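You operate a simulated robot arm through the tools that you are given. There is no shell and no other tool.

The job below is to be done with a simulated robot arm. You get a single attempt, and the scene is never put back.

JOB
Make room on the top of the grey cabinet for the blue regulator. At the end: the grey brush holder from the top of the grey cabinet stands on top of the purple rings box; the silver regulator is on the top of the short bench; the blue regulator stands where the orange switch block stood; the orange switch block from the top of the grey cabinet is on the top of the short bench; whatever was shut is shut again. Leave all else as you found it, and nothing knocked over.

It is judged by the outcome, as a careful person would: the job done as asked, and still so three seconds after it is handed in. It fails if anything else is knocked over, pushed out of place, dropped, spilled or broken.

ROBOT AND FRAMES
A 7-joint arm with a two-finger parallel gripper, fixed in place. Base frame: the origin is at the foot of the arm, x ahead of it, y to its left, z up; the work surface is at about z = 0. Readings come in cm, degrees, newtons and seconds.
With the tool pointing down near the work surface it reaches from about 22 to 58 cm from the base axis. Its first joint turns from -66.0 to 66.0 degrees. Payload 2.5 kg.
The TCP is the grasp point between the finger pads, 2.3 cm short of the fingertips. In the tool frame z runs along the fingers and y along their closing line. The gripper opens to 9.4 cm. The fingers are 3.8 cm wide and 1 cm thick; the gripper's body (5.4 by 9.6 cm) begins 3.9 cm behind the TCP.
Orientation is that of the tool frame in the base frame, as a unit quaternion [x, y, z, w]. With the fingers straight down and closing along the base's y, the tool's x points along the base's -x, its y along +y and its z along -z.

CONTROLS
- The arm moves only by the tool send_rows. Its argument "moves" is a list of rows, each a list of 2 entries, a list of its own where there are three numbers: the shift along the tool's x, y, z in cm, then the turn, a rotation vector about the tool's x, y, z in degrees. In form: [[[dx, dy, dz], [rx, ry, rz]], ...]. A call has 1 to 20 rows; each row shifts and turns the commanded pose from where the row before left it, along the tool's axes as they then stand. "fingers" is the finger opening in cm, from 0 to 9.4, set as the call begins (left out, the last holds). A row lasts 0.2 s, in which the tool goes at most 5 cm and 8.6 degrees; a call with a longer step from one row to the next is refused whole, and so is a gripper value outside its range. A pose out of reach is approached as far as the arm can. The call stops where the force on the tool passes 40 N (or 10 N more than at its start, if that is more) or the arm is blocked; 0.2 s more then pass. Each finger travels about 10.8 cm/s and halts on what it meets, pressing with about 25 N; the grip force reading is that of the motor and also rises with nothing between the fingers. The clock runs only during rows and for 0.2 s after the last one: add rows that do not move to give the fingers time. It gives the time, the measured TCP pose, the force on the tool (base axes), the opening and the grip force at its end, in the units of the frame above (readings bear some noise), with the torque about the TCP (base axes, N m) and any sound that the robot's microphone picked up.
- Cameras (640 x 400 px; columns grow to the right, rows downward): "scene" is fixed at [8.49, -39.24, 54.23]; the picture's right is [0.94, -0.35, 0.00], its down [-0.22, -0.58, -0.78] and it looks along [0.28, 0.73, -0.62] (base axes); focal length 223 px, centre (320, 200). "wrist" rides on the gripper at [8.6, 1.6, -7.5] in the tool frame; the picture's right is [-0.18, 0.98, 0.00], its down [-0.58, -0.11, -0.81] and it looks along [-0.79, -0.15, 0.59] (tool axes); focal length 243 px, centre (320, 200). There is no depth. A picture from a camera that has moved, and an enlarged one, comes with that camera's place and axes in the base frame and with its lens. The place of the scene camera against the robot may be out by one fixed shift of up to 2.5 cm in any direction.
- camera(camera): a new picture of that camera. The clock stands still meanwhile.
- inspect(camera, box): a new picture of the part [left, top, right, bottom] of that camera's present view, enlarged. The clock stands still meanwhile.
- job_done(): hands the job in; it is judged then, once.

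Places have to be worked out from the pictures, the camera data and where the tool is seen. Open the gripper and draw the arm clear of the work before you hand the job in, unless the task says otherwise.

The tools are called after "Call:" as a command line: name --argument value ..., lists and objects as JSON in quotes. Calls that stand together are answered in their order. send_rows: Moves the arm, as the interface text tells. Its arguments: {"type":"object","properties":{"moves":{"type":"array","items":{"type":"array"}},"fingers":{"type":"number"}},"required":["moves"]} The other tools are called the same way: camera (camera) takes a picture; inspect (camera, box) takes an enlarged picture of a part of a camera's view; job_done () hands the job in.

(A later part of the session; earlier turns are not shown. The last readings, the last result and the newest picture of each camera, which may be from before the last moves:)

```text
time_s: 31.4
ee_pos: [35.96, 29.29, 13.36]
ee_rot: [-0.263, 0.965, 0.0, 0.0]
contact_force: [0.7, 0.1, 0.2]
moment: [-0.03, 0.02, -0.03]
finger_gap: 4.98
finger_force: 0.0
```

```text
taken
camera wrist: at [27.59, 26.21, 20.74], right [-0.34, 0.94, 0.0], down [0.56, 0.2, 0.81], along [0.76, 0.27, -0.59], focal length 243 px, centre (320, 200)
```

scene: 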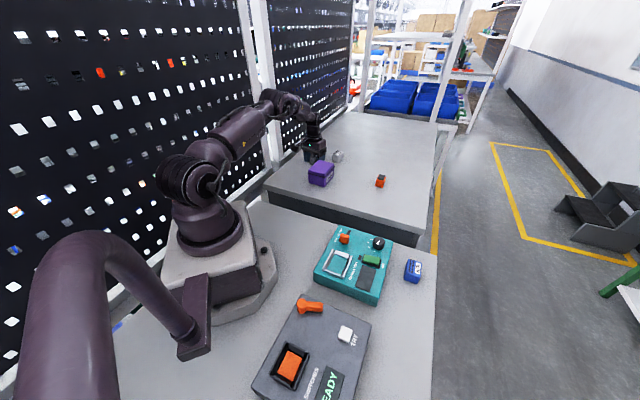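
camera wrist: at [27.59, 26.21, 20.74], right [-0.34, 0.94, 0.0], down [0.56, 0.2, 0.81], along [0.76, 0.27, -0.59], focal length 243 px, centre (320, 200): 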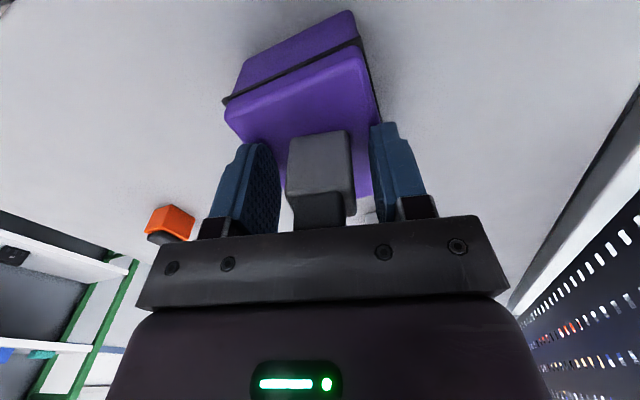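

Released cleanly. Retreating straight up.

Call:
send_rows --moves '[[[0, 0, -0.7], [0, 0, 0]], [[0, 0, -1.3], [0, 0, 0]], [[0, 0, -2], [0, 0, 0]], [[0, 0, -3], [0, 0, 0]], [[0, 0, -3], [0, 0, 0]], [[0, 0, 0], [0, 0, 0]]]'

Call:
camera --camera "wrist"

Call:
inspect --camera "scene" --box '[270, 110, 420, 210]'

```text
time_s: 32.8
ee_pos: [36.01, 29.27, 23.2]
ee_rot: [-0.263, 0.965, 0.0, -0.001]
contact_force: [0.2, 0.4, -1.1]
moment: [0.01, 0.01, -0.01]
finger_gap: 4.98
finger_force: 0.0
```

```text
taken
camera wrist: at [27.66, 26.12, 30.56], right [-0.34, 0.94, 0.0], down [0.56, 0.2, 0.81], along [0.76, 0.27, -0.59], focal length 243 px, centre (320, 200)
```

wrist: 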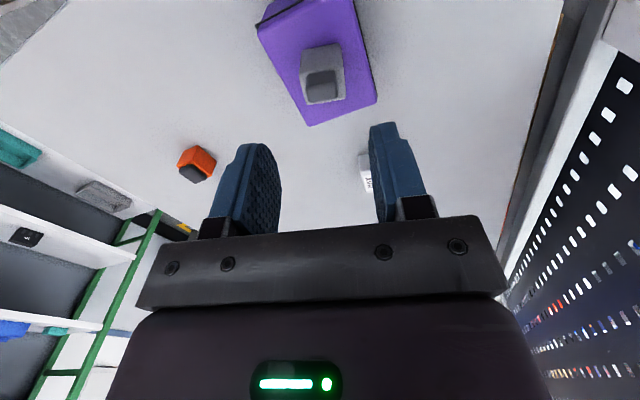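

```text
4.00 times, centred on (345, 160) of scene
camera zoom: at [8.49, -39.24, 54.23], right [0.94, -0.35, 0.0], down [-0.22, -0.58, -0.78], along [0.28, 0.73, -0.62], focal length 892 px, centre (220, 360)
```

zoom: 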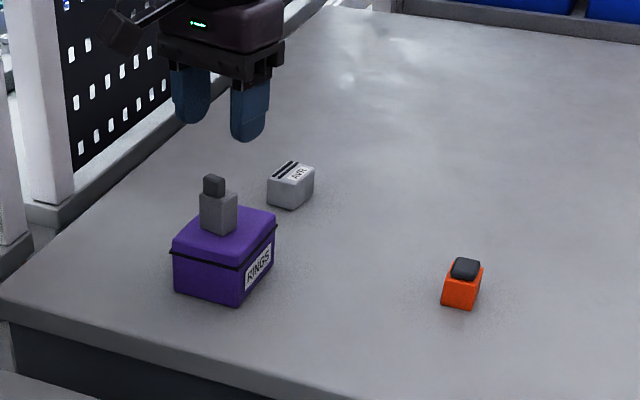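

The brush holder now stands on the rings box. Next the orange block: moving to a viewing hover near (53, 15, 22) with yaw ≈60° to match its faces.

Call:
send_rows --moves '[[[-1.23, -3.49, 0.2], [0, 0, 0]], [[-1.23, -3.49, 0.2], [0, 0, 0]], [[-1.23, -3.49, 0.2], [0, 0, 0]], [[-1.23, -3.49, 0.2], [0, 0, 0]], [[-1.23, -3.49, 0.2], [0, 0, 0]], [[-1.23, -3.49, 0.2], [0, 0, 0]], [[0, 0, 0], [0, 0, -7.4]], [[0, 0, 0], [0, 0, -7.4]], [[0, 0, 0], [0, 0, -7.4]], [[0, 0, 0], [0, 0, -7.3]], [[0, 0, 0], [0, 0, 0]]]' --fingers 6.5

Call:
camera --camera "wrist"

Call:
inspect --camera "wrist" --box '[240, 40, 400, 160]'

```text
time_s: 35.2
ee_pos: [52.96, 14.92, 22.35]
ee_rot: [-0.501, 0.866, 0.0, 0.001]
contact_force: [-0.2, -0.4, 0.4]
moment: [0.03, -0.01, -0.01]
finger_gap: 6.5
finger_force: 0.1
```

```text
taken
camera wrist: at [47.21, 8.13, 29.62], right [-0.76, 0.65, 0.0], down [0.38, 0.45, 0.81], along [0.52, 0.61, -0.59], focal length 243 px, centre (320, 200)
```

wrist: 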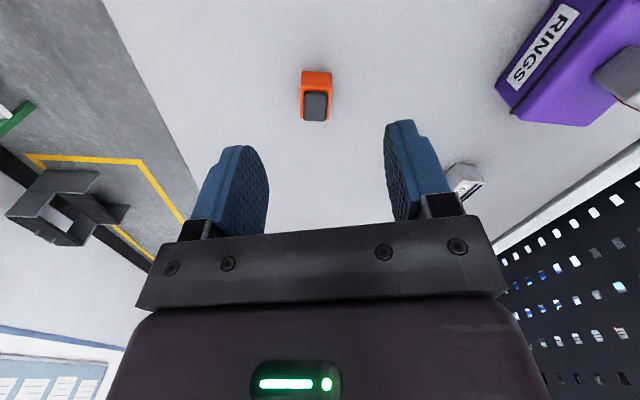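

```text
3.33 times, centred on (320, 100) of wrist
camera zoom: at [47.21, 8.13, 29.62], right [-0.76, 0.65, 0.0], down [0.38, 0.45, 0.81], along [0.52, 0.61, -0.59], focal length 809 px, centre (320, 533)
```

zoom: 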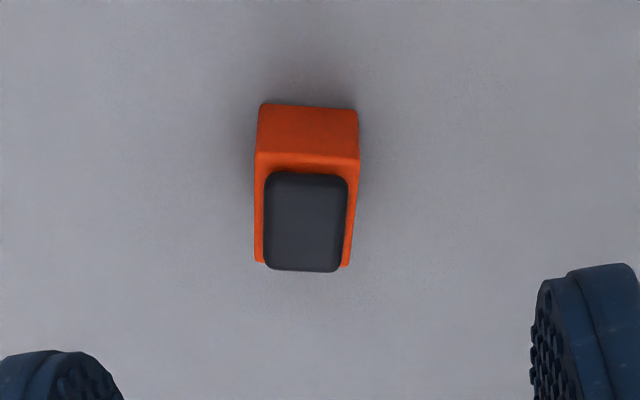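

The orange block measures ≈2.85×3.5 cm, 2.9 high plus rocker, centred at (56.5, 18.35), yaw ≈46°. Moving above it at z≈15 to test reach and alignment.

Call:
send_rows --moves '[[[0, 0, 0], [0, 0, 7.05]], [[0, 0, 0], [0, 0, 7.05]], [[-1.64, -0.05, 2.45], [0, 0, 0]], [[-1.64, -0.05, 2.45], [0, 0, 0]], [[-1.64, -0.05, 2.45], [0, 0, 0]], [[0, 0, 0], [0, 0, 0]]]'

Call:
camera --camera "wrist"

Call:
inspect --camera "wrist" --box '[240, 20, 400, 140]'

```text
time_s: 36.6
ee_pos: [56.8, 18.54, 14.95]
ee_rot: [-0.39, 0.921, 0.0, 0.0]
contact_force: [0.0, -0.1, -0.9]
moment: [0.06, 0.0, 0.0]
finger_gap: 6.51
finger_force: 0.0
```

```text
taken
camera wrist: at [49.48, 13.41, 22.29], right [-0.58, 0.82, 0.0], down [0.48, 0.34, 0.81], along [0.66, 0.47, -0.59], focal length 243 px, centre (320, 200)
```

wrist: 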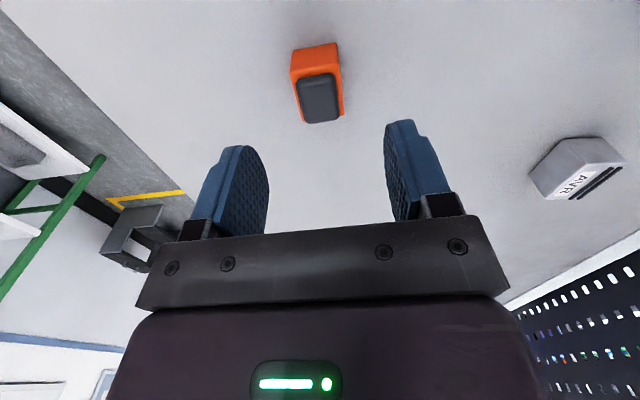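

```text
3.33 times, centred on (320, 80) of wrist
camera zoom: at [49.48, 13.41, 22.29], right [-0.58, 0.82, 0.0], down [0.48, 0.34, 0.81], along [0.66, 0.47, -0.59], focal length 809 px, centre (320, 600)
```

zoom: 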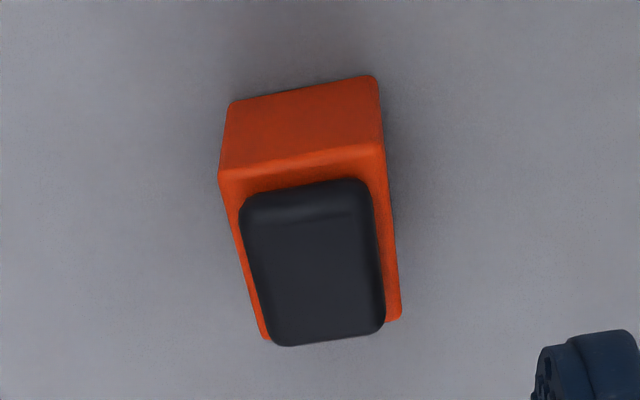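

Consistent: centre (56.48, 18.33), cabinet top z≈5.0. Descending to grasp height.

Call:
send_rows --moves '[[[0.19, -0.02, 2], [0, 0, 0]], [[0, 0, 2], [0, 0, 0]], [[0, 0, 1.5], [0, 0, 0]], [[0, 0, 1], [0, 0, 0]], [[0, 0, 0.8], [0, 0, 0]], [[0, 0, 0], [0, 0, 0]]]'

Call:
camera --camera "wrist"

```text
time_s: 38.0
ee_pos: [56.52, 18.26, 7.5]
ee_rot: [-0.389, 0.921, 0.0, 0.0]
contact_force: [-0.4, 0.4, -0.1]
moment: [-0.04, -0.03, -0.02]
finger_gap: 6.51
finger_force: 0.0
```

```text
taken
camera wrist: at [49.23, 13.12, 14.84], right [-0.58, 0.82, 0.0], down [0.48, 0.34, 0.81], along [0.66, 0.47, -0.59], focal length 243 px, centre (320, 200)
```

wrist: 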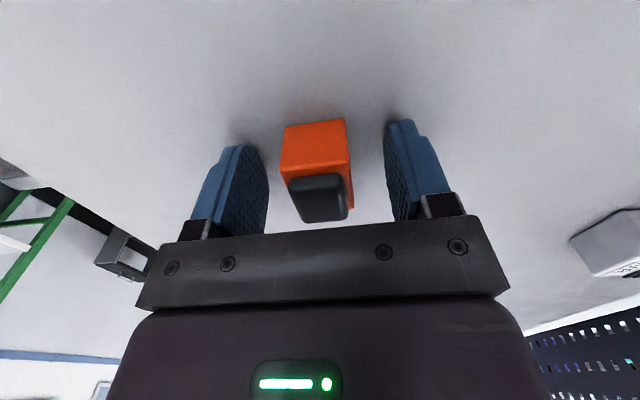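

Block centred between the fingers. Closing the grip, then a tiny lift to test hold.

Call:
send_rows --moves '[[[0, 0, 0], [0, 0, 0]], [[0, 0, 0], [0, 0, 0]], [[0, 0, 0], [0, 0, 0]], [[0, 0, 0], [0, 0, 0]]]' --fingers 0

Call:
send_rows --moves '[[[0, 0, -0.2], [0, 0, 0]], [[0, 0, -0.3], [0, 0, 0]], [[0, 0, -0.5], [0, 0, 0]], [[0, 0, 0], [0, 0, 0]], [[0, 0, 0], [0, 0, 0]]]'

Call:
camera --camera "wrist"

```text
time_s: 39.0
ee_pos: [56.44, 18.3, 7.51]
ee_rot: [-0.389, 0.921, 0.001, 0.001]
contact_force: [0.9, -0.3, 0.1]
moment: [-0.02, 0.0, -0.03]
finger_gap: 2.89
finger_force: 25.0
```

```text
time_s: 40.2
ee_pos: [56.53, 18.26, 8.74]
ee_rot: [-0.389, 0.921, 0.0, 0.0]
contact_force: [-0.2, -0.1, -0.4]
moment: [0.01, -0.02, -0.02]
finger_gap: 2.93
finger_force: 25.2
```

```text
taken
camera wrist: at [49.21, 13.06, 16.08], right [-0.58, 0.82, 0.0], down [0.48, 0.34, 0.81], along [0.66, 0.47, -0.59], focal length 243 px, centre (320, 200)
```

wrist: 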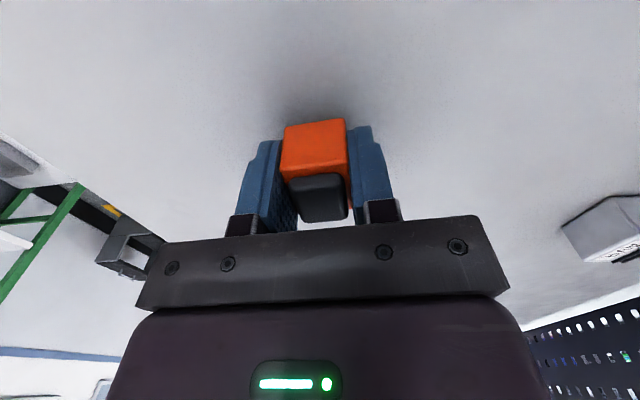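

Held with no slip. Lifting gently to z≈22, then rotating the yaw to 0°.

Call:
send_rows --moves '[[[0, 0, -0.7], [0, 0, 0]], [[0, 0, -1], [0, 0, 0]], [[0, 0, -1.3], [0, 0, 0]], [[0, 0, -1.5], [0, 0, 0]], [[0, 0, -1.5], [0, 0, 0]], [[0, 0, -1.5], [0, 0, 0]], [[0, 0, -1.5], [0, 0, 0]], [[0, 0, -1.5], [0, 0, 0]], [[0, 0, -1.5], [0, 0, 0]], [[0, 0, -1], [0, 0, 0]], [[0, 0, 0], [0, 0, 0]]]'

Call:
send_rows --moves '[[[0, 0, 0], [0, 0, 4]], [[0, 0, 0], [0, 0, 6]], [[0, 0, 0], [0, 0, 6]], [[0, 0, 0], [0, 0, 6]], [[0, 0, 0], [0, 0, 6]], [[0, 0, 0], [0, 0, 6]], [[0, 0, 0], [0, 0, 6]], [[0, 0, 0], [0, 0, 6]], [[0, 0, 0], [0, 0, 0]]]'

Call:
camera --camera "wrist"

```text
time_s: 42.6
ee_pos: [56.44, 18.36, 21.71]
ee_rot: [-0.389, 0.921, 0.001, 0.0]
contact_force: [-0.3, -0.4, 0.1]
moment: [0.0, 0.01, 0.02]
finger_gap: 2.93
finger_force: 24.6
```

```text
time_s: 44.6
ee_pos: [56.38, 18.21, 21.58]
ee_rot: [0.002, 1.0, 0.0, 0.0]
contact_force: [0.9, -0.9, -0.9]
moment: [0.0, 0.0, 0.02]
finger_gap: 2.87
finger_force: 24.3
```

```text
taken
camera wrist: at [47.71, 19.77, 28.95], right [0.19, 0.98, 0.0], down [0.58, -0.11, 0.81], along [0.79, -0.15, -0.59], focal length 243 px, centre (320, 200)
```

wrist: 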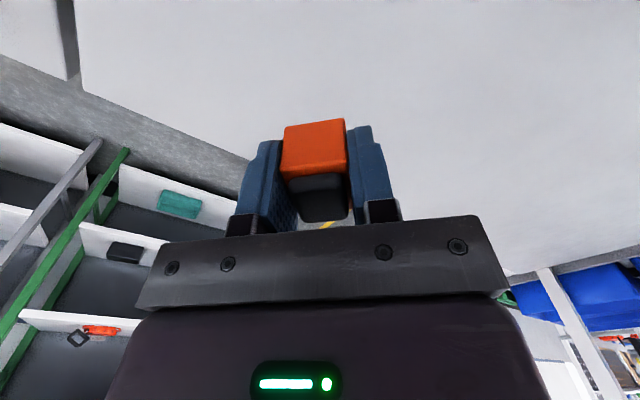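

Moving the held block gently toward the right side of the short bench, at safe height.

Call:
send_rows --moves '[[[0.8, -1.2, -0.13], [0, 0, 0]], [[1.15, -1.7, -0.13], [0, 0, 0]], [[1.15, -1.7, -0.13], [0, 0, 0]], [[1.15, -1.7, -0.13], [0, 0, 0]], [[1.15, -1.7, -0.13], [0, 0, 0]], [[1.15, -1.7, -0.13], [0, 0, 0]], [[1.15, -1.7, -0.13], [0, 0, 0]], [[1.15, -1.7, -0.13], [0, 0, 0]], [[1.15, -1.7, -0.13], [0, 0, 0]], [[1.15, -1.7, -0.13], [0, 0, 0]], [[1.15, -1.7, -0.13], [0, 0, 0]], [[1.15, -1.7, -0.13], [0, 0, 0]], [[1.15, -1.7, -0.13], [0, 0, 0]], [[1.15, -1.7, -0.13], [0, 0, 0]], [[1.15, -1.7, -0.13], [0, 0, 0]], [[1.15, -1.7, -0.13], [0, 0, 0]], [[1.15, -1.7, -0.13], [0, 0, 0]], [[1.15, -1.7, -0.13], [0, 0, 0]], [[0, 0, 0], [0, 0, 0]]]'

Call:
camera --camera "wrist"

Call:
camera --camera "scene"

```text
time_s: 48.6
ee_pos: [35.9, -12.04, 24.01]
ee_rot: [0.0, 1.0, 0.0, 0.0]
contact_force: [0.4, 0.3, -0.1]
moment: [-0.02, -0.02, -0.02]
finger_gap: 2.92
finger_force: 25.3
```

```text
taken
camera wrist: at [27.18, -10.48, 31.41], right [0.19, 0.98, 0.0], down [0.58, -0.11, 0.81], along [0.79, -0.15, -0.59], focal length 243 px, centre (320, 200)
```

wrist: 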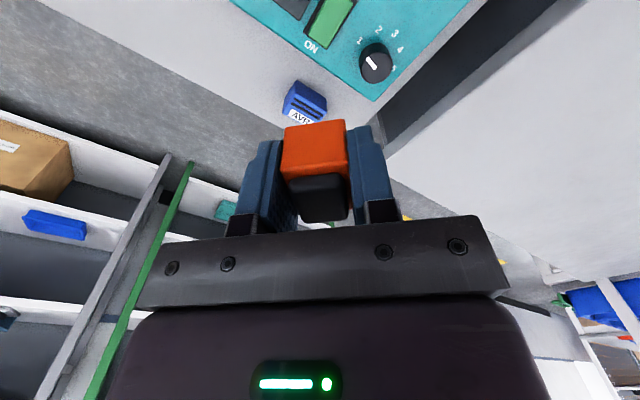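

```text
taken
```

scene: 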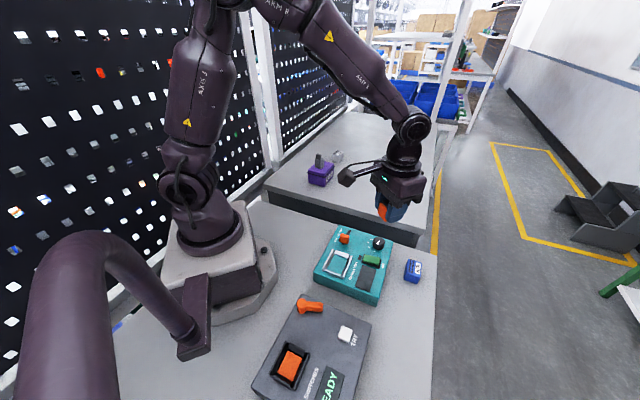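

Rotating the wrist to look over the free strip on the right side of the bench.

Call:
send_rows --moves '[[[0, 0, 0], [0, 0, 6]], [[0, 0, 0], [0, 0, 6]], [[0, 0, 0], [0, 0, 6]], [[0, 0, 0], [0, 0, 6]], [[0, 0, 0], [0, 0, 6]], [[0, 0, 0], [0, 0, 6]], [[0, 0, 0], [0, 0, 0]]]'

Call:
camera --camera "wrist"

```text
time_s: 50.2
ee_pos: [35.95, -11.79, 23.97]
ee_rot: [0.31, 0.951, 0.0, -0.001]
contact_force: [-0.2, -0.2, -0.2]
moment: [-0.02, 0.0, 0.02]
finger_gap: 2.91
finger_force: 25.1
```

```text
taken
camera wrist: at [29.93, -5.48, 31.28], right [0.73, 0.68, 0.0], down [0.41, -0.43, 0.81], along [0.55, -0.59, -0.59], focal length 243 px, centre (320, 200)
```

wrist: 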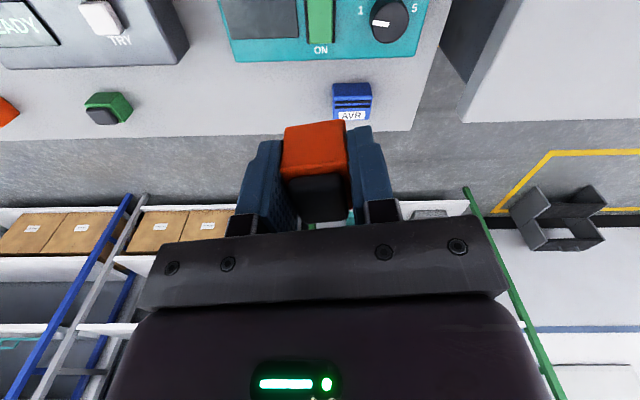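

The bench also has a green block and another orange item far left (leave alone). Free strip lies between the teal box and bench edge; I'll put the orange block near (38, -24.6), 12 cm from the blue regulator.

Call:
send_rows --moves '[[[-1.31, -1.3, 0], [0, 0, 0]], [[-1.31, -1.3, 0], [0, 0, 0]], [[-1.31, -1.3, 0], [0, 0, 0]], [[-1.31, -1.3, 0], [0, 0, 0]], [[-1.31, -1.3, 0], [0, 0, 0]], [[-1.31, -1.3, 0], [0, 0, 0]], [[-1.31, -1.3, 0], [0, 0, 0]], [[0, 0, 0], [0, 0, 4.5]], [[0, 0, 0], [0, 0, 4.4]], [[0, 0, 1.5], [0, 0, 0]], [[0, 0, 2], [0, 0, 0]], [[0, 0, 2], [0, 0, 0]], [[0, 0, 2], [0, 0, 0]], [[0, 0, 2], [0, 0, 0]], [[0, 0, 1.5], [0, 0, 0]], [[0, 0, 0], [0, 0, 0]]]'

Call:
camera --camera "wrist"

Call:
camera --camera "scene"

```text
time_s: 53.6
ee_pos: [37.97, -24.82, 13.01]
ee_rot: [0.382, 0.924, 0.0, 0.0]
contact_force: [0.0, -0.3, -0.4]
moment: [-0.01, 0.02, -0.01]
finger_gap: 2.89
finger_force: 25.3
```

```text
taken
camera wrist: at [33.09, -17.53, 20.39], right [0.83, 0.56, 0.0], down [0.33, -0.49, 0.81], along [0.46, -0.67, -0.59], focal length 243 px, centre (320, 200)
```

wrist: 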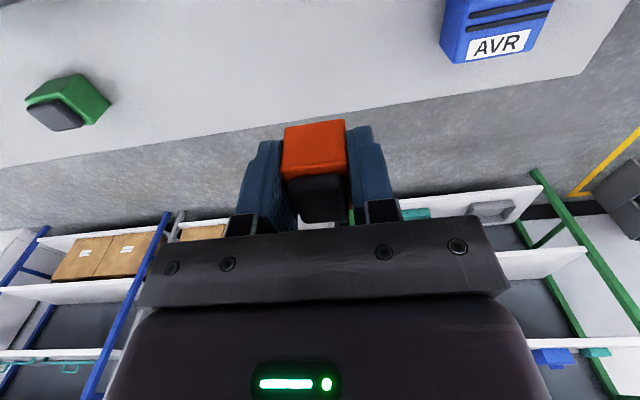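

```text
taken
```

scene: 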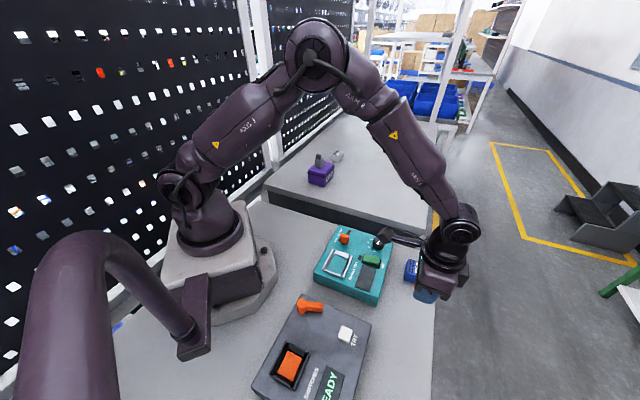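

The spot is clear and well inside the bench edge. Descending to just above the surface.

Call:
send_rows --moves '[[[0, 0, 1.5], [0, 0, 0]], [[0, 0, 2], [0, 0, 0]], [[0, 0, 2], [0, 0, 0]], [[0, 0, 2], [0, 0, 0]], [[0, 0, 1.3], [0, 0, 0]], [[0, 0, 0.6], [0, 0, 0]], [[0, 0, 0.3], [0, 0, 0]], [[0, 0, 0], [0, 0, 0]]]'

Call:
inspect --camera "wrist" --box '[200, 40, 440, 240]'

```text
time_s: 55.4
ee_pos: [38.21, -24.59, 3.28]
ee_rot: [0.382, 0.924, 0.0, 0.0]
contact_force: [-0.1, 0.1, -0.1]
moment: [0.01, 0.01, -0.02]
finger_gap: 2.9
finger_force: 24.9
```

```text
2.00 times, centred on (320, 140) of wrist
camera zoom: at [33.17, -17.54, 10.59], right [0.83, 0.56, 0.0], down [0.33, -0.49, 0.81], along [0.46, -0.67, -0.59], focal length 485 px, centre (320, 320)
```

zoom: 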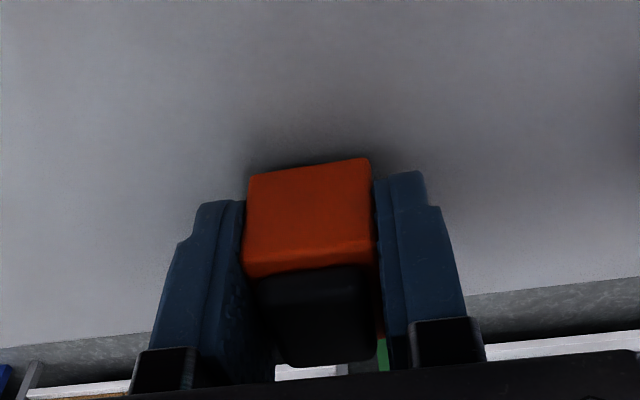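

About 0.7 cm to go. Lowering in small steps.

Call:
send_rows --moves '[[[0, 0, 0.15], [0, 0, 0]], [[0, 0, 0.15], [0, 0, 0]], [[0, 0, 0.15], [0, 0, 0]], [[0, 0, 0.1], [0, 0, 0]], [[0, 0, 0], [0, 0, 0]]]'

Call:
send_rows --moves '[[[0, 0, 0.1], [0, 0, 0]], [[0, 0, 0.1], [0, 0, 0]], [[0, 0, 0], [0, 0, 0]]]'

Call:
inspect --camera "wrist" --box '[200, 40, 440, 240]'

```text
time_s: 56.6
ee_pos: [37.99, -24.54, 2.7]
ee_rot: [0.383, 0.924, 0.001, -0.001]
contact_force: [0.1, -0.7, -0.5]
moment: [0.01, 0.03, 0.01]
finger_gap: 2.9
finger_force: 25.4
```

```text
time_s: 57.4
ee_pos: [38.11, -24.55, 2.52]
ee_rot: [0.382, 0.924, 0.0, 0.0]
contact_force: [-3.1, 0.9, 10.7]
moment: [0.02, 0.08, -0.01]
finger_gap: 2.89
finger_force: 24.9
```

```text
2.00 times, centred on (320, 140) of wrist
camera zoom: at [33.05, -17.39, 9.83], right [0.83, 0.56, 0.0], down [0.33, -0.49, 0.81], along [0.46, -0.67, -0.59], focal length 485 px, centre (320, 320)
```

zoom: 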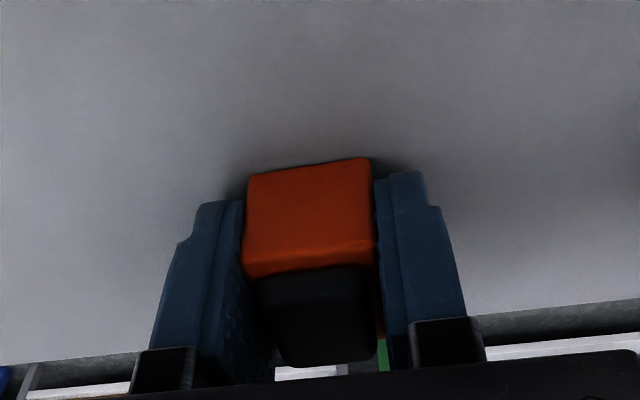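

Contact with the bench (10.7 N). Releasing and rising.

Call:
send_rows --moves '[[[0, 0, 0], [0, 0, 0]], [[0, 0, 0], [0, 0, 0]], [[0, 0, 0], [0, 0, 0]]]' --fingers 5.5

Call:
send_rows --moves '[[[0, 0, -0.7], [0, 0, 0]], [[0, 0, -1.3], [0, 0, 0]], [[0, 0, -2], [0, 0, 0]], [[0, 0, -3], [0, 0, 0]], [[0, 0, -4], [0, 0, 0]], [[0, 0, -4], [0, 0, 0]], [[0, 0, 0], [0, 0, 0]]]'

Call:
camera --camera "wrist"

Call:
camera --camera "scene"

```text
time_s: 58.2
ee_pos: [38.03, -24.52, 2.45]
ee_rot: [0.383, 0.924, 0.001, -0.001]
contact_force: [0.4, 0.0, -1.2]
moment: [0.0, -0.02, -0.05]
finger_gap: 5.52
finger_force: 0.0
```

```text
time_s: 59.8
ee_pos: [37.98, -24.71, 17.31]
ee_rot: [0.383, 0.924, 0.0, 0.0]
contact_force: [0.5, 1.0, 0.6]
moment: [-0.01, -0.03, 0.01]
finger_gap: 5.53
finger_force: 0.1
```

```text
taken
camera wrist: at [32.89, -17.51, 24.62], right [0.83, 0.56, 0.0], down [0.33, -0.49, 0.81], along [0.46, -0.67, -0.59], focal length 243 px, centre (320, 200)
```

wrist: 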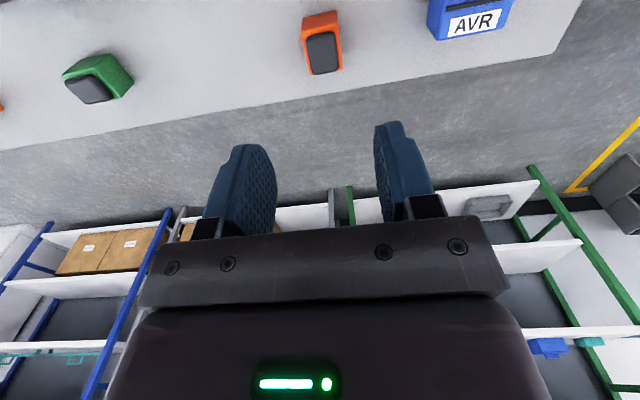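

```text
taken
```

scene: 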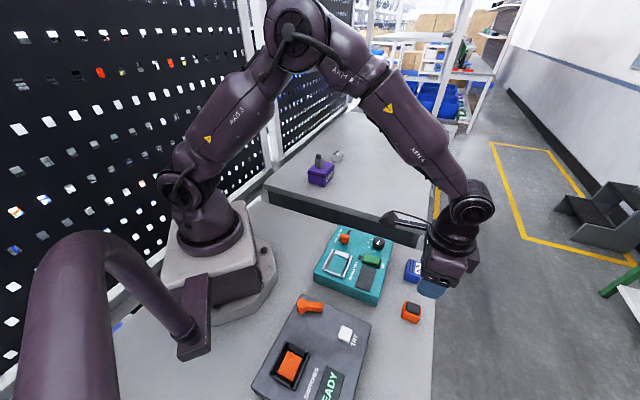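

Orange block stands on the bench. Now hovering above the blue regulator near (45.5, -15.9) to measure it.

Call:
send_rows --moves '[[[0.28, 3.82, -0.33], [0, 0, 0]], [[0.28, 3.82, -0.33], [0, 0, 0]], [[0.28, 3.82, -0.33], [0, 0, 0]], [[0, 0, 0], [0, 0, 0]]]' --fingers 6.5

Call:
camera --camera "wrist"

Call:
inspect --camera "wrist" --box '[240, 0, 400, 120]'

Call:
inspect --camera "scene" --box '[370, 230, 450, 330]'

```text
time_s: 60.8
ee_pos: [45.33, -15.89, 18.48]
ee_rot: [0.382, 0.924, 0.0, 0.0]
contact_force: [0.2, 0.4, 0.3]
moment: [0.06, -0.03, -0.02]
finger_gap: 6.51
finger_force: 0.0
```

```text
taken
camera wrist: at [40.4, -8.74, 25.77], right [0.83, 0.56, 0.0], down [0.33, -0.49, 0.81], along [0.46, -0.67, -0.59], focal length 243 px, centre (320, 200)
```

wrist: 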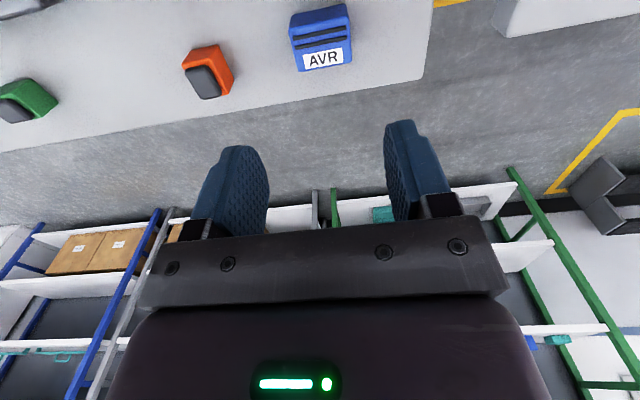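

```text
3.33 times, centred on (320, 60) of wrist
camera zoom: at [40.4, -8.74, 25.77], right [0.83, 0.56, 0.0], down [0.33, -0.49, 0.81], along [0.46, -0.67, -0.59], focal length 809 px, centre (320, 667)
```

zoom: 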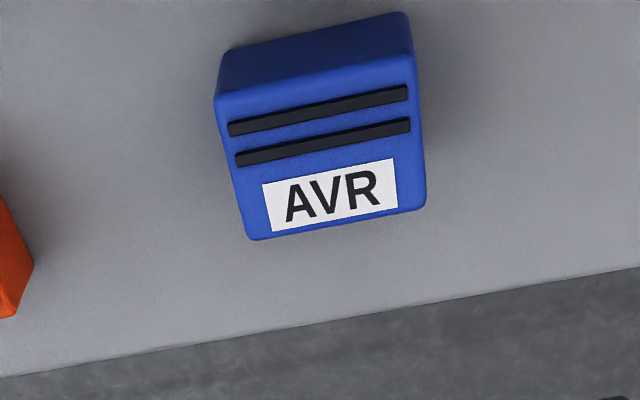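

```text
4.00 times, centred on (410, 280) of scene
camera zoom: at [8.49, -39.24, 54.23], right [0.94, -0.35, 0.0], down [-0.22, -0.58, -0.78], along [0.28, 0.73, -0.62], focal length 892 px, centre (-40, -120)
```

zoom: 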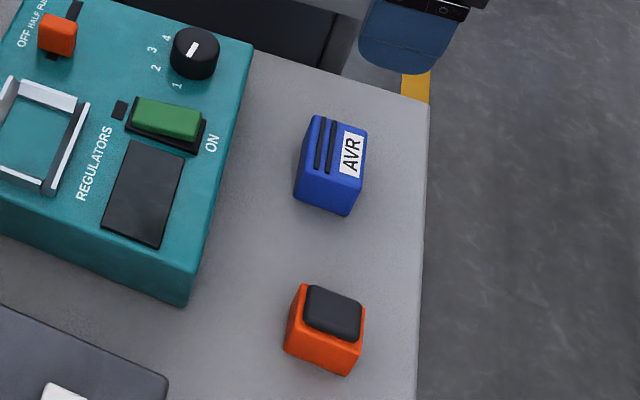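

Blue regulator is ≈4.85×3.46×3.1 cm, centred at (45.6, -16.05), aligned with the gripper's current yaw. Opening wider and descending on it.

Call:
send_rows --moves '[[[-0.28, 0.09, 2], [0, 0, 0.6]], [[0, 0, 2.5], [0, 0, 0]], [[0, 0, 2.5], [0, 0, 0]], [[0, 0, 2.5], [0, 0, 0]], [[0, 0, 2], [0, 0, 0]], [[0, 0, 1.5], [0, 0, 0]], [[0, 0, 0], [0, 0, 0]]]' --fingers 7.5

Call:
camera --camera "wrist"

Call:
camera --camera "scene"

```text
time_s: 62.4
ee_pos: [45.83, -15.97, 5.43]
ee_rot: [0.388, 0.922, 0.0, 0.0]
contact_force: [-1.2, 0.2, -0.4]
moment: [0.03, 0.0, 0.0]
finger_gap: 7.51
finger_force: 0.1
```

```text
taken
camera wrist: at [40.78, -8.79, 12.83], right [0.83, 0.56, 0.0], down [0.33, -0.49, 0.81], along [0.45, -0.67, -0.59], focal length 243 px, centre (320, 200)
```

wrist: 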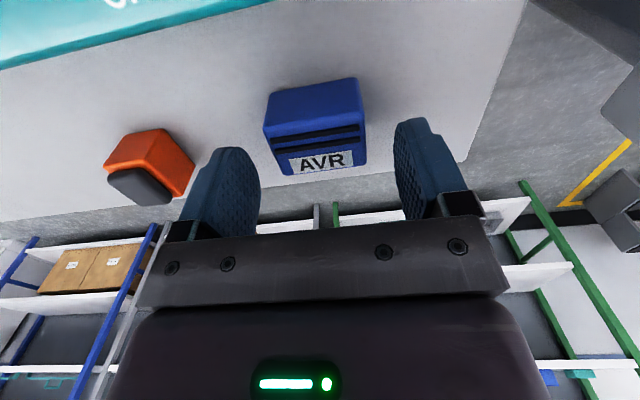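

```text
taken
```

scene: 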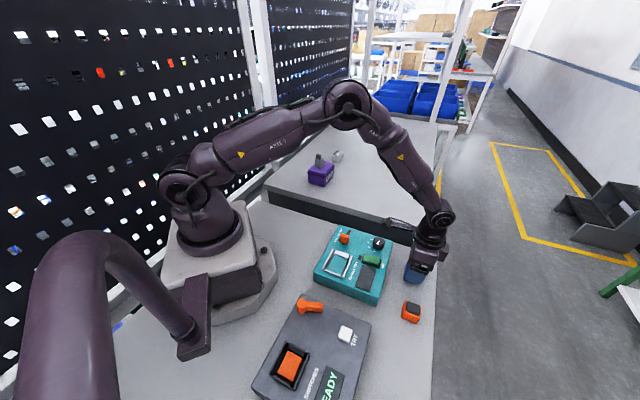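

Blue is well centred between the fingers. Final descent and close.

Call:
send_rows --moves '[[[0, 0, 1.2], [0, 0, 0]], [[0, 0, 1], [0, 0, 0]], [[0, 0, 0.6], [0, 0, 0]], [[0, 0, 0], [0, 0, 0]]]'

Call:
send_rows --moves '[[[0, 0, 0], [0, 0, 0]], [[0, 0, 0], [0, 0, 0]], [[0, 0, 0], [0, 0, 0]], [[0, 0, 0], [0, 0, 0]]]' --fingers 0

Call:
camera --camera "wrist"

```text
time_s: 63.4
ee_pos: [45.75, -16.17, 2.52]
ee_rot: [0.388, 0.922, -0.001, 0.0]
contact_force: [0.4, 0.3, 0.4]
moment: [-0.02, -0.01, 0.0]
finger_gap: 7.51
finger_force: 0.2
```

```text
time_s: 64.4
ee_pos: [45.9, -16.02, 2.57]
ee_rot: [0.388, 0.922, 0.0, 0.0]
contact_force: [0.4, 0.0, -0.4]
moment: [0.0, -0.03, -0.01]
finger_gap: 4.96
finger_force: 25.0
```

```text
taken
camera wrist: at [40.85, -8.91, 9.9], right [0.83, 0.56, 0.0], down [0.33, -0.49, 0.81], along [0.45, -0.67, -0.59], focal length 243 px, centre (320, 200)
```

wrist: 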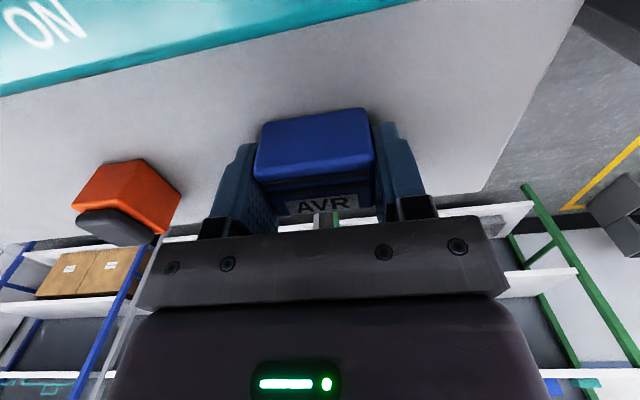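

Gripped at 4.96 cm. Gentle lift and hold check.

Call:
send_rows --moves '[[[0, 0, -0.2], [0, 0, 0]], [[0, 0, -0.3], [0, 0, 0]], [[0, 0, -0.5], [0, 0, 0]], [[0, 0, -0.7], [0, 0, 0]], [[0, 0, -1], [0, 0, 0]], [[0, 0, 0], [0, 0, 0]]]'

Call:
camera --camera "wrist"

```text
time_s: 65.8
ee_pos: [45.95, -16.17, 5.42]
ee_rot: [0.388, 0.922, 0.0, 0.0]
contact_force: [0.4, 0.0, 0.3]
moment: [-0.01, 0.0, 0.02]
finger_gap: 4.95
finger_force: 24.5
```

```text
taken
camera wrist: at [40.96, -8.84, 12.75], right [0.83, 0.56, 0.0], down [0.33, -0.49, 0.81], along [0.45, -0.67, -0.59], focal length 243 px, centre (320, 200)
```

wrist: 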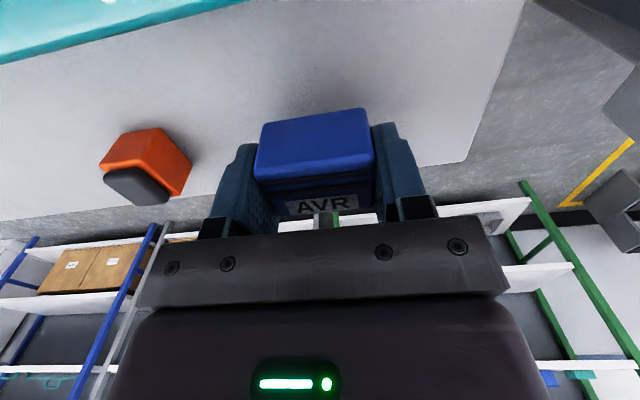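

Secure. Lifting to about z≈21, then rotating yaw toward 0°.

Call:
send_rows --moves '[[[0, 0, -1.2], [0, 0, 0]], [[0, 0, -1.5], [0, 0, 0]], [[0, 0, -1.5], [0, 0, 0]], [[0, 0, -1.5], [0, 0, 0]], [[0, 0, -1.5], [0, 0, 0]], [[0, 0, -1.5], [0, 0, 0]], [[0, 0, -1.5], [0, 0, 0]], [[0, 0, -1.5], [0, 0, 0]], [[0, 0, -1.5], [0, 0, 0]], [[0, 0, -1.5], [0, 0, 0]], [[0, 0, -0.8], [0, 0, 0]], [[0, 0, 0], [0, 0, -5]], [[0, 0, 0], [0, 0, -6]], [[0, 0, 0], [0, 0, -6]], [[0, 0, 0], [0, 0, -6]], [[0, 0, 0], [0, 0, -6]], [[0, 0, 0], [0, 0, -6]], [[0, 0, 0], [0, 0, -6]], [[0, 0, 0], [0, 0, -4.7]], [[0, 0, 0], [0, 0, 0]]]'

Call:
camera --camera "wrist"

```text
time_s: 70.0
ee_pos: [45.86, -16.03, 20.93]
ee_rot: [-0.002, 1.0, 0.0, 0.0]
contact_force: [-1.2, 0.7, -1.0]
moment: [0.03, -0.02, 0.0]
finger_gap: 4.97
finger_force: 25.0
```

```text
taken
camera wrist: at [37.15, -14.45, 28.21], right [0.18, 0.98, 0.0], down [0.58, -0.11, 0.81], along [0.79, -0.15, -0.59], focal length 243 px, centre (320, 200)
```

wrist: 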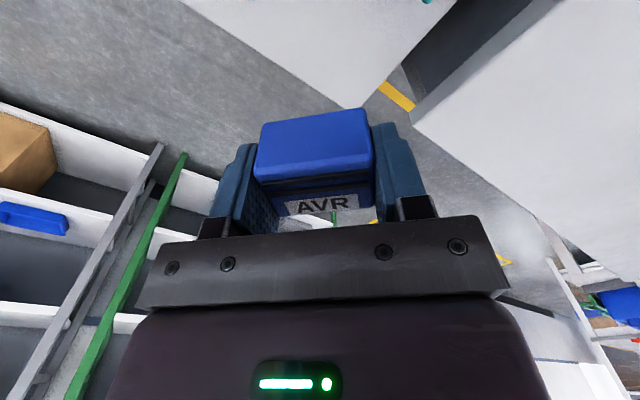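

Moving the blue regulator gently across to above the old orange spot (56.5, 18.3).

Call:
send_rows --moves '[[[-0.4, 1.2, 0], [0, 0, 0]], [[-0.61, 1.95, 0], [0, 0, 0]], [[-0.61, 1.95, 0], [0, 0, 0]], [[-0.61, 1.95, 0], [0, 0, 0]], [[-0.61, 1.95, 0], [0, 0, 0]], [[-0.61, 1.95, 0], [0, 0, 0]], [[-0.61, 1.95, 0], [0, 0, 0]], [[-0.61, 1.95, 0], [0, 0, 0]], [[-0.61, 1.95, 0], [0, 0, 0]], [[-0.61, 1.95, 0], [0, 0, 0]], [[-0.61, 1.95, 0], [0, 0, 0]], [[-0.61, 1.95, 0], [0, 0, 0]], [[-0.61, 1.95, 0], [0, 0, 0]], [[-0.61, 1.95, 0], [0, 0, 0]], [[-0.61, 1.95, 0], [0, 0, 0]], [[-0.61, 1.95, 0], [0, 0, 0]], [[-0.61, 1.95, 0], [0, 0, 0]], [[-0.58, 1.96, 0], [0, 0, 0]], [[0, 0, 0], [0, 0, 0]]]'

Call:
send_rows --moves '[[[0, 0, 0], [0, 0, -4]], [[0, 0, 0], [0, 0, -6]], [[0, 0, 0], [0, 0, -6]], [[0, 0, 0], [0, 0, -6]], [[0, 0, 0], [0, 0, -6]], [[0, 0, 0], [0, 0, -6]], [[0, 0, 0], [0, 0, -6]], [[0, 0, 0], [0, 0, -5.6]], [[0, 0, 0], [0, 0, 0]]]'

Call:
camera --camera "wrist"

Call:
camera --camera "scene"

```text
time_s: 74.0
ee_pos: [56.47, 18.24, 20.87]
ee_rot: [-0.001, 1.0, 0.0, 0.0]
contact_force: [0.1, -0.2, -1.0]
moment: [-0.02, 0.02, 0.02]
finger_gap: 4.95
finger_force: 25.3
```

```text
time_s: 76.0
ee_pos: [56.57, 18.4, 20.84]
ee_rot: [-0.389, 0.921, 0.0, 0.0]
contact_force: [0.9, 0.1, -0.2]
moment: [-0.02, 0.02, 0.0]
finger_gap: 4.95
finger_force: 25.3
```

```text
taken
camera wrist: at [49.31, 13.23, 28.11], right [-0.58, 0.82, 0.0], down [0.48, 0.34, 0.81], along [0.66, 0.46, -0.59], focal length 243 px, centre (320, 200)
```

wrist: 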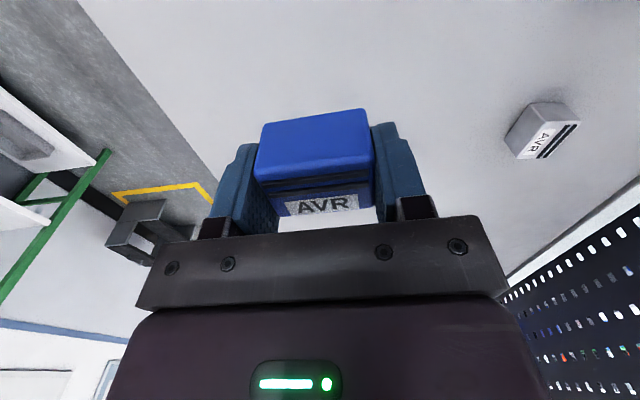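

```text
taken
```

scene: 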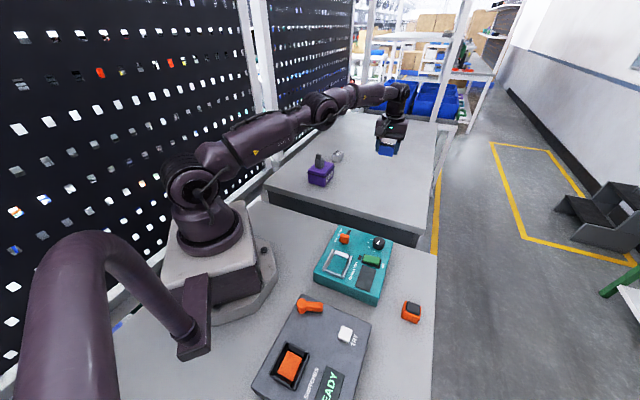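

Positioned over the spot, blue still held. Lowering to just above the cabinet top.

Call:
send_rows --moves '[[[-0.15, 0, 1], [0, 0, 0]], [[0, 0, 1.5], [0, 0, 0]], [[0, 0, 1.5], [0, 0, 0]], [[0, 0, 1.5], [0, 0, 0]], [[0, 0, 1.5], [0, 0, 0]], [[0, 0, 1.5], [0, 0, 0]], [[0, 0, 1.5], [0, 0, 0]], [[0, 0, 1.2], [0, 0, 0]], [[0, 0, 0.8], [0, 0, 0]], [[0, 0, 0.4], [0, 0, 0]], [[0, 0, 0], [0, 0, 0]]]'

Call:
inspect --camera "wrist" --box '[200, 40, 440, 240]'

```text
time_s: 78.4
ee_pos: [56.7, 18.43, 8.63]
ee_rot: [-0.388, 0.922, 0.0, 0.0]
contact_force: [0.4, 0.9, -0.9]
moment: [-0.02, -0.02, -0.01]
finger_gap: 4.95
finger_force: 25.3
```

```text
2.00 times, centred on (320, 140) of wrist
camera zoom: at [49.37, 13.26, 15.85], right [-0.57, 0.82, 0.0], down [0.48, 0.34, 0.81], along [0.66, 0.46, -0.59], focal length 485 px, centre (320, 320)
```

zoom: 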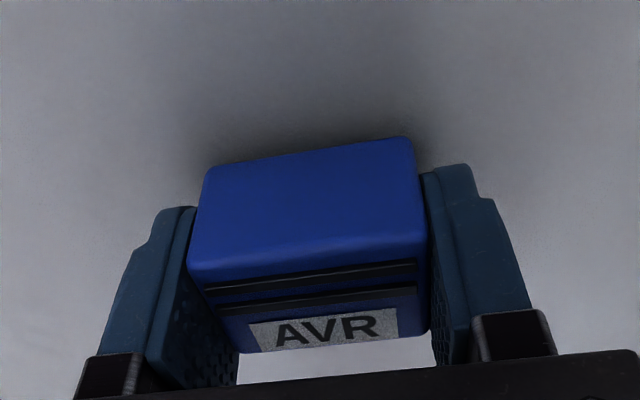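

Roughly 1 cm to go; lowering in small steps.

Call:
send_rows --moves '[[[0, 0, 0.2], [0, 0, 0]], [[0, 0, 0.2], [0, 0, 0]], [[0, 0, 0.15], [0, 0, 0]], [[0, 0, 0.15], [0, 0, 0]], [[0, 0, 0], [0, 0, 0]]]'

Call:
send_rows --moves '[[[0, 0, 0.1], [0, 0, 0]], [[0, 0, 0.1], [0, 0, 0]], [[0, 0, 0], [0, 0, 0]]]'

```text
time_s: 79.6
ee_pos: [56.68, 18.46, 7.74]
ee_rot: [-0.389, 0.921, -0.001, 0.001]
contact_force: [-0.4, 0.0, -0.7]
moment: [-0.04, 0.0, -0.02]
finger_gap: 4.96
finger_force: 24.8
```

```text
time_s: 80.4
ee_pos: [56.63, 18.5, 7.56]
ee_rot: [-0.388, 0.921, 0.0, 0.0]
contact_force: [0.0, 0.2, -0.2]
moment: [0.01, -0.02, 0.03]
finger_gap: 4.99
finger_force: 25.2
```

No contact yet at z≈7.56; two more 0.1 cm steps.

Call:
send_rows --moves '[[[0, 0, 0.1], [0, 0, 0]], [[0, 0, 0], [0, 0, 0]]]'

Call:
inspect --camera "wrist" --box '[200, 40, 440, 240]'

```text
time_s: 81.0
ee_pos: [56.72, 18.44, 7.52]
ee_rot: [-0.388, 0.922, 0.0, 0.0]
contact_force: [-2.9, -1.5, 6.9]
moment: [0.0, 0.12, 0.01]
finger_gap: 4.97
finger_force: 25.2
```

```text
2.00 times, centred on (320, 140) of wrist
camera zoom: at [49.41, 13.28, 14.89], right [-0.57, 0.82, 0.0], down [0.48, 0.34, 0.81], along [0.66, 0.46, -0.59], focal length 485 px, centre (320, 320)
```

zoom: 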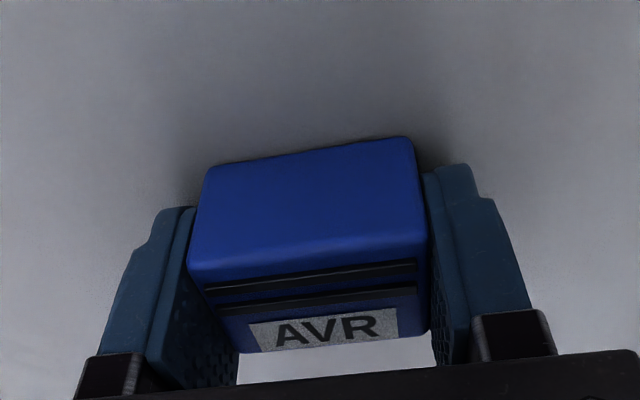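

Contact (≈7 N) – the blue regulator is on the cabinet. Releasing and rising.

Call:
send_rows --moves '[[[0, 0, 0], [0, 0, 0]], [[0, 0, 0], [0, 0, 0]], [[0, 0, 0], [0, 0, 0]]]' --fingers 7.5

Call:
send_rows --moves '[[[0, 0, -0.7], [0, 0, 0]], [[0, 0, -1.3], [0, 0, 0]], [[0, 0, -2], [0, 0, 0]], [[0, 0, -3], [0, 0, 0]], [[0, 0, -4], [0, 0, 0]], [[0, 0, -4], [0, 0, 0]], [[0, 0, 0], [0, 0, 0]]]'

Call:
camera --camera "wrist"

Call:
inspect --camera "scene" --box '[270, 100, 450, 220]'

```text
time_s: 81.8
ee_pos: [56.69, 18.45, 7.46]
ee_rot: [-0.388, 0.922, 0.0, -0.001]
contact_force: [-0.2, 0.1, 0.7]
moment: [0.01, 0.02, 0.0]
finger_gap: 7.47
finger_force: 0.0
```

```text
time_s: 83.4
ee_pos: [56.54, 18.62, 22.66]
ee_rot: [-0.388, 0.922, 0.0, 0.0]
contact_force: [-0.3, 0.0, -0.4]
moment: [-0.02, 0.0, -0.03]
finger_gap: 7.51
finger_force: 0.2
```

```text
taken
camera wrist: at [49.29, 13.44, 29.93], right [-0.58, 0.82, 0.0], down [0.48, 0.34, 0.81], along [0.66, 0.46, -0.59], focal length 243 px, centre (320, 200)
```

wrist: 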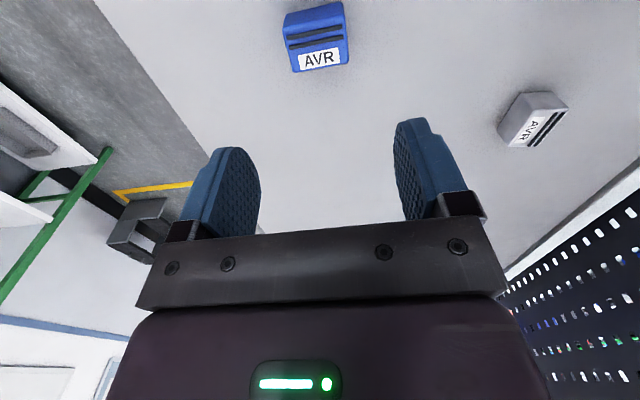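

```text
3.33 times, centred on (360, 160) of scene
camera zoom: at [8.49, -39.24, 54.23], right [0.94, -0.35, 0.0], down [-0.22, -0.58, -0.78], along [0.28, 0.73, -0.62], focal length 744 px, centre (187, 333)
```

zoom: 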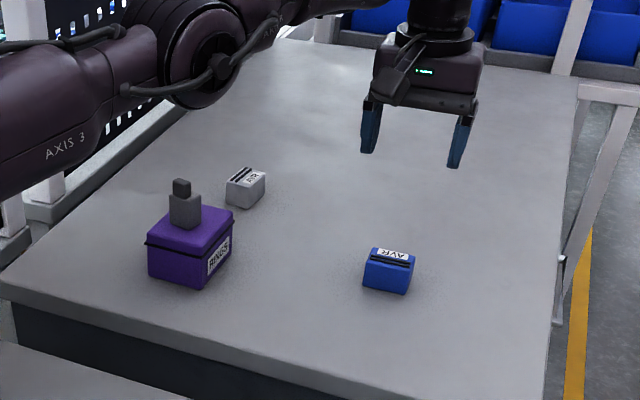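

Blue sits exactly where the orange stood. Now the silver regulator (≈49.4, 42.5, radius ~65 cm): approaching a nearby hover to measure it and test reach.

Call:
send_rows --moves '[[[-0.86, 3.54, 0], [0, 0, 0]], [[-0.86, 3.54, 0], [0, 0, 0]], [[-0.86, 3.54, 0], [0, 0, 0]], [[-0.86, 3.54, 0], [0, 0, 0]], [[-0.86, 3.54, 0], [0, 0, 0]], [[-0.86, 3.54, 0], [0, 0, 0]], [[0, 0, 0], [0, 0, 6.8]], [[0, 0, 0], [0, 0, 0]]]' --fingers 6

Call:
camera --camera "wrist"

Call:
inspect --camera "wrist" --box '[240, 40, 400, 160]'

Call:
camera --camera "scene"

```text
time_s: 85.2
ee_pos: [45.26, 36.94, 22.4]
ee_rot: [-0.333, 0.943, -0.001, 0.0]
contact_force: [0.4, 0.2, -1.0]
moment: [0.03, -0.01, -0.03]
finger_gap: 6.0
finger_force: 0.1
```

```text
taken
camera wrist: at [37.33, 32.78, 29.66], right [-0.47, 0.88, 0.0], down [0.52, 0.28, 0.81], along [0.71, 0.38, -0.59], focal length 243 px, centre (320, 200)
```

wrist: 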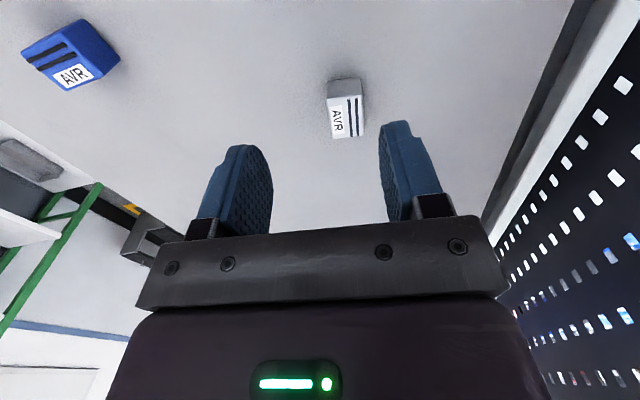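

```text
3.33 times, centred on (320, 100) of wrist
camera zoom: at [37.33, 32.78, 29.66], right [-0.47, 0.88, 0.0], down [0.52, 0.28, 0.81], along [0.71, 0.38, -0.59], focal length 809 px, centre (320, 533)
```

zoom: 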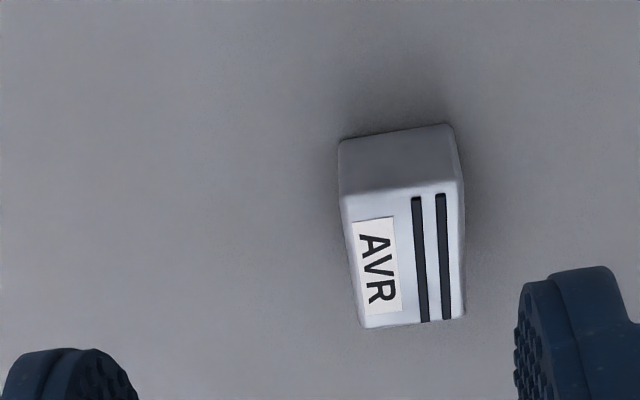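

```text
taken
```

scene: 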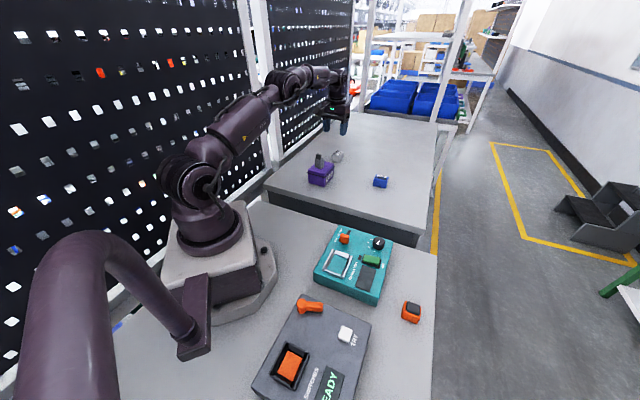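

Silver is ≈3.43×4.85×3.1 cm, centre (49.5, 42.4), yaw ≈38.5°. Testing whether the arm reaches above it with the tool vertical.

Call:
send_rows --moves '[[[-1.7, 0.4, 1], [0, 0, 0.4]], [[-1.7, 0.4, 1], [0, 0, 0]], [[-1.7, 0.4, 1], [0, 0, 0]], [[-1.67, 0.38, 1], [0, 0, 0]], [[0, 0, 0], [0, 0, 0]]]'

Call:
camera --camera "wrist"

Call:
camera --camera "scene"

```text
time_s: 86.4
ee_pos: [45.61, 39.08, 17.79]
ee_rot: [-0.329, 0.944, 0.001, 0.0]
contact_force: [0.1, -0.3, 0.5]
moment: [0.0, 0.04, -0.01]
finger_gap: 6.02
finger_force: 0.0
out of reach, approached as far as the arm can: row 1, 2, 3, 4
```

```text
taken
camera wrist: at [37.74, 34.87, 25.17], right [-0.47, 0.88, 0.0], down [0.52, 0.28, 0.81], along [0.71, 0.38, -0.59], focal length 243 px, centre (320, 200)
```

wrist: 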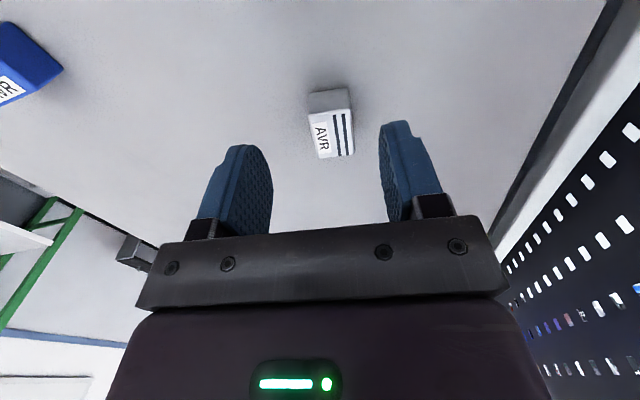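

```text
taken
```

scene: 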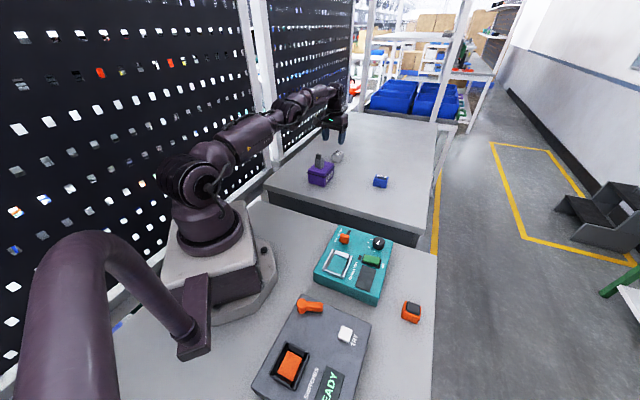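

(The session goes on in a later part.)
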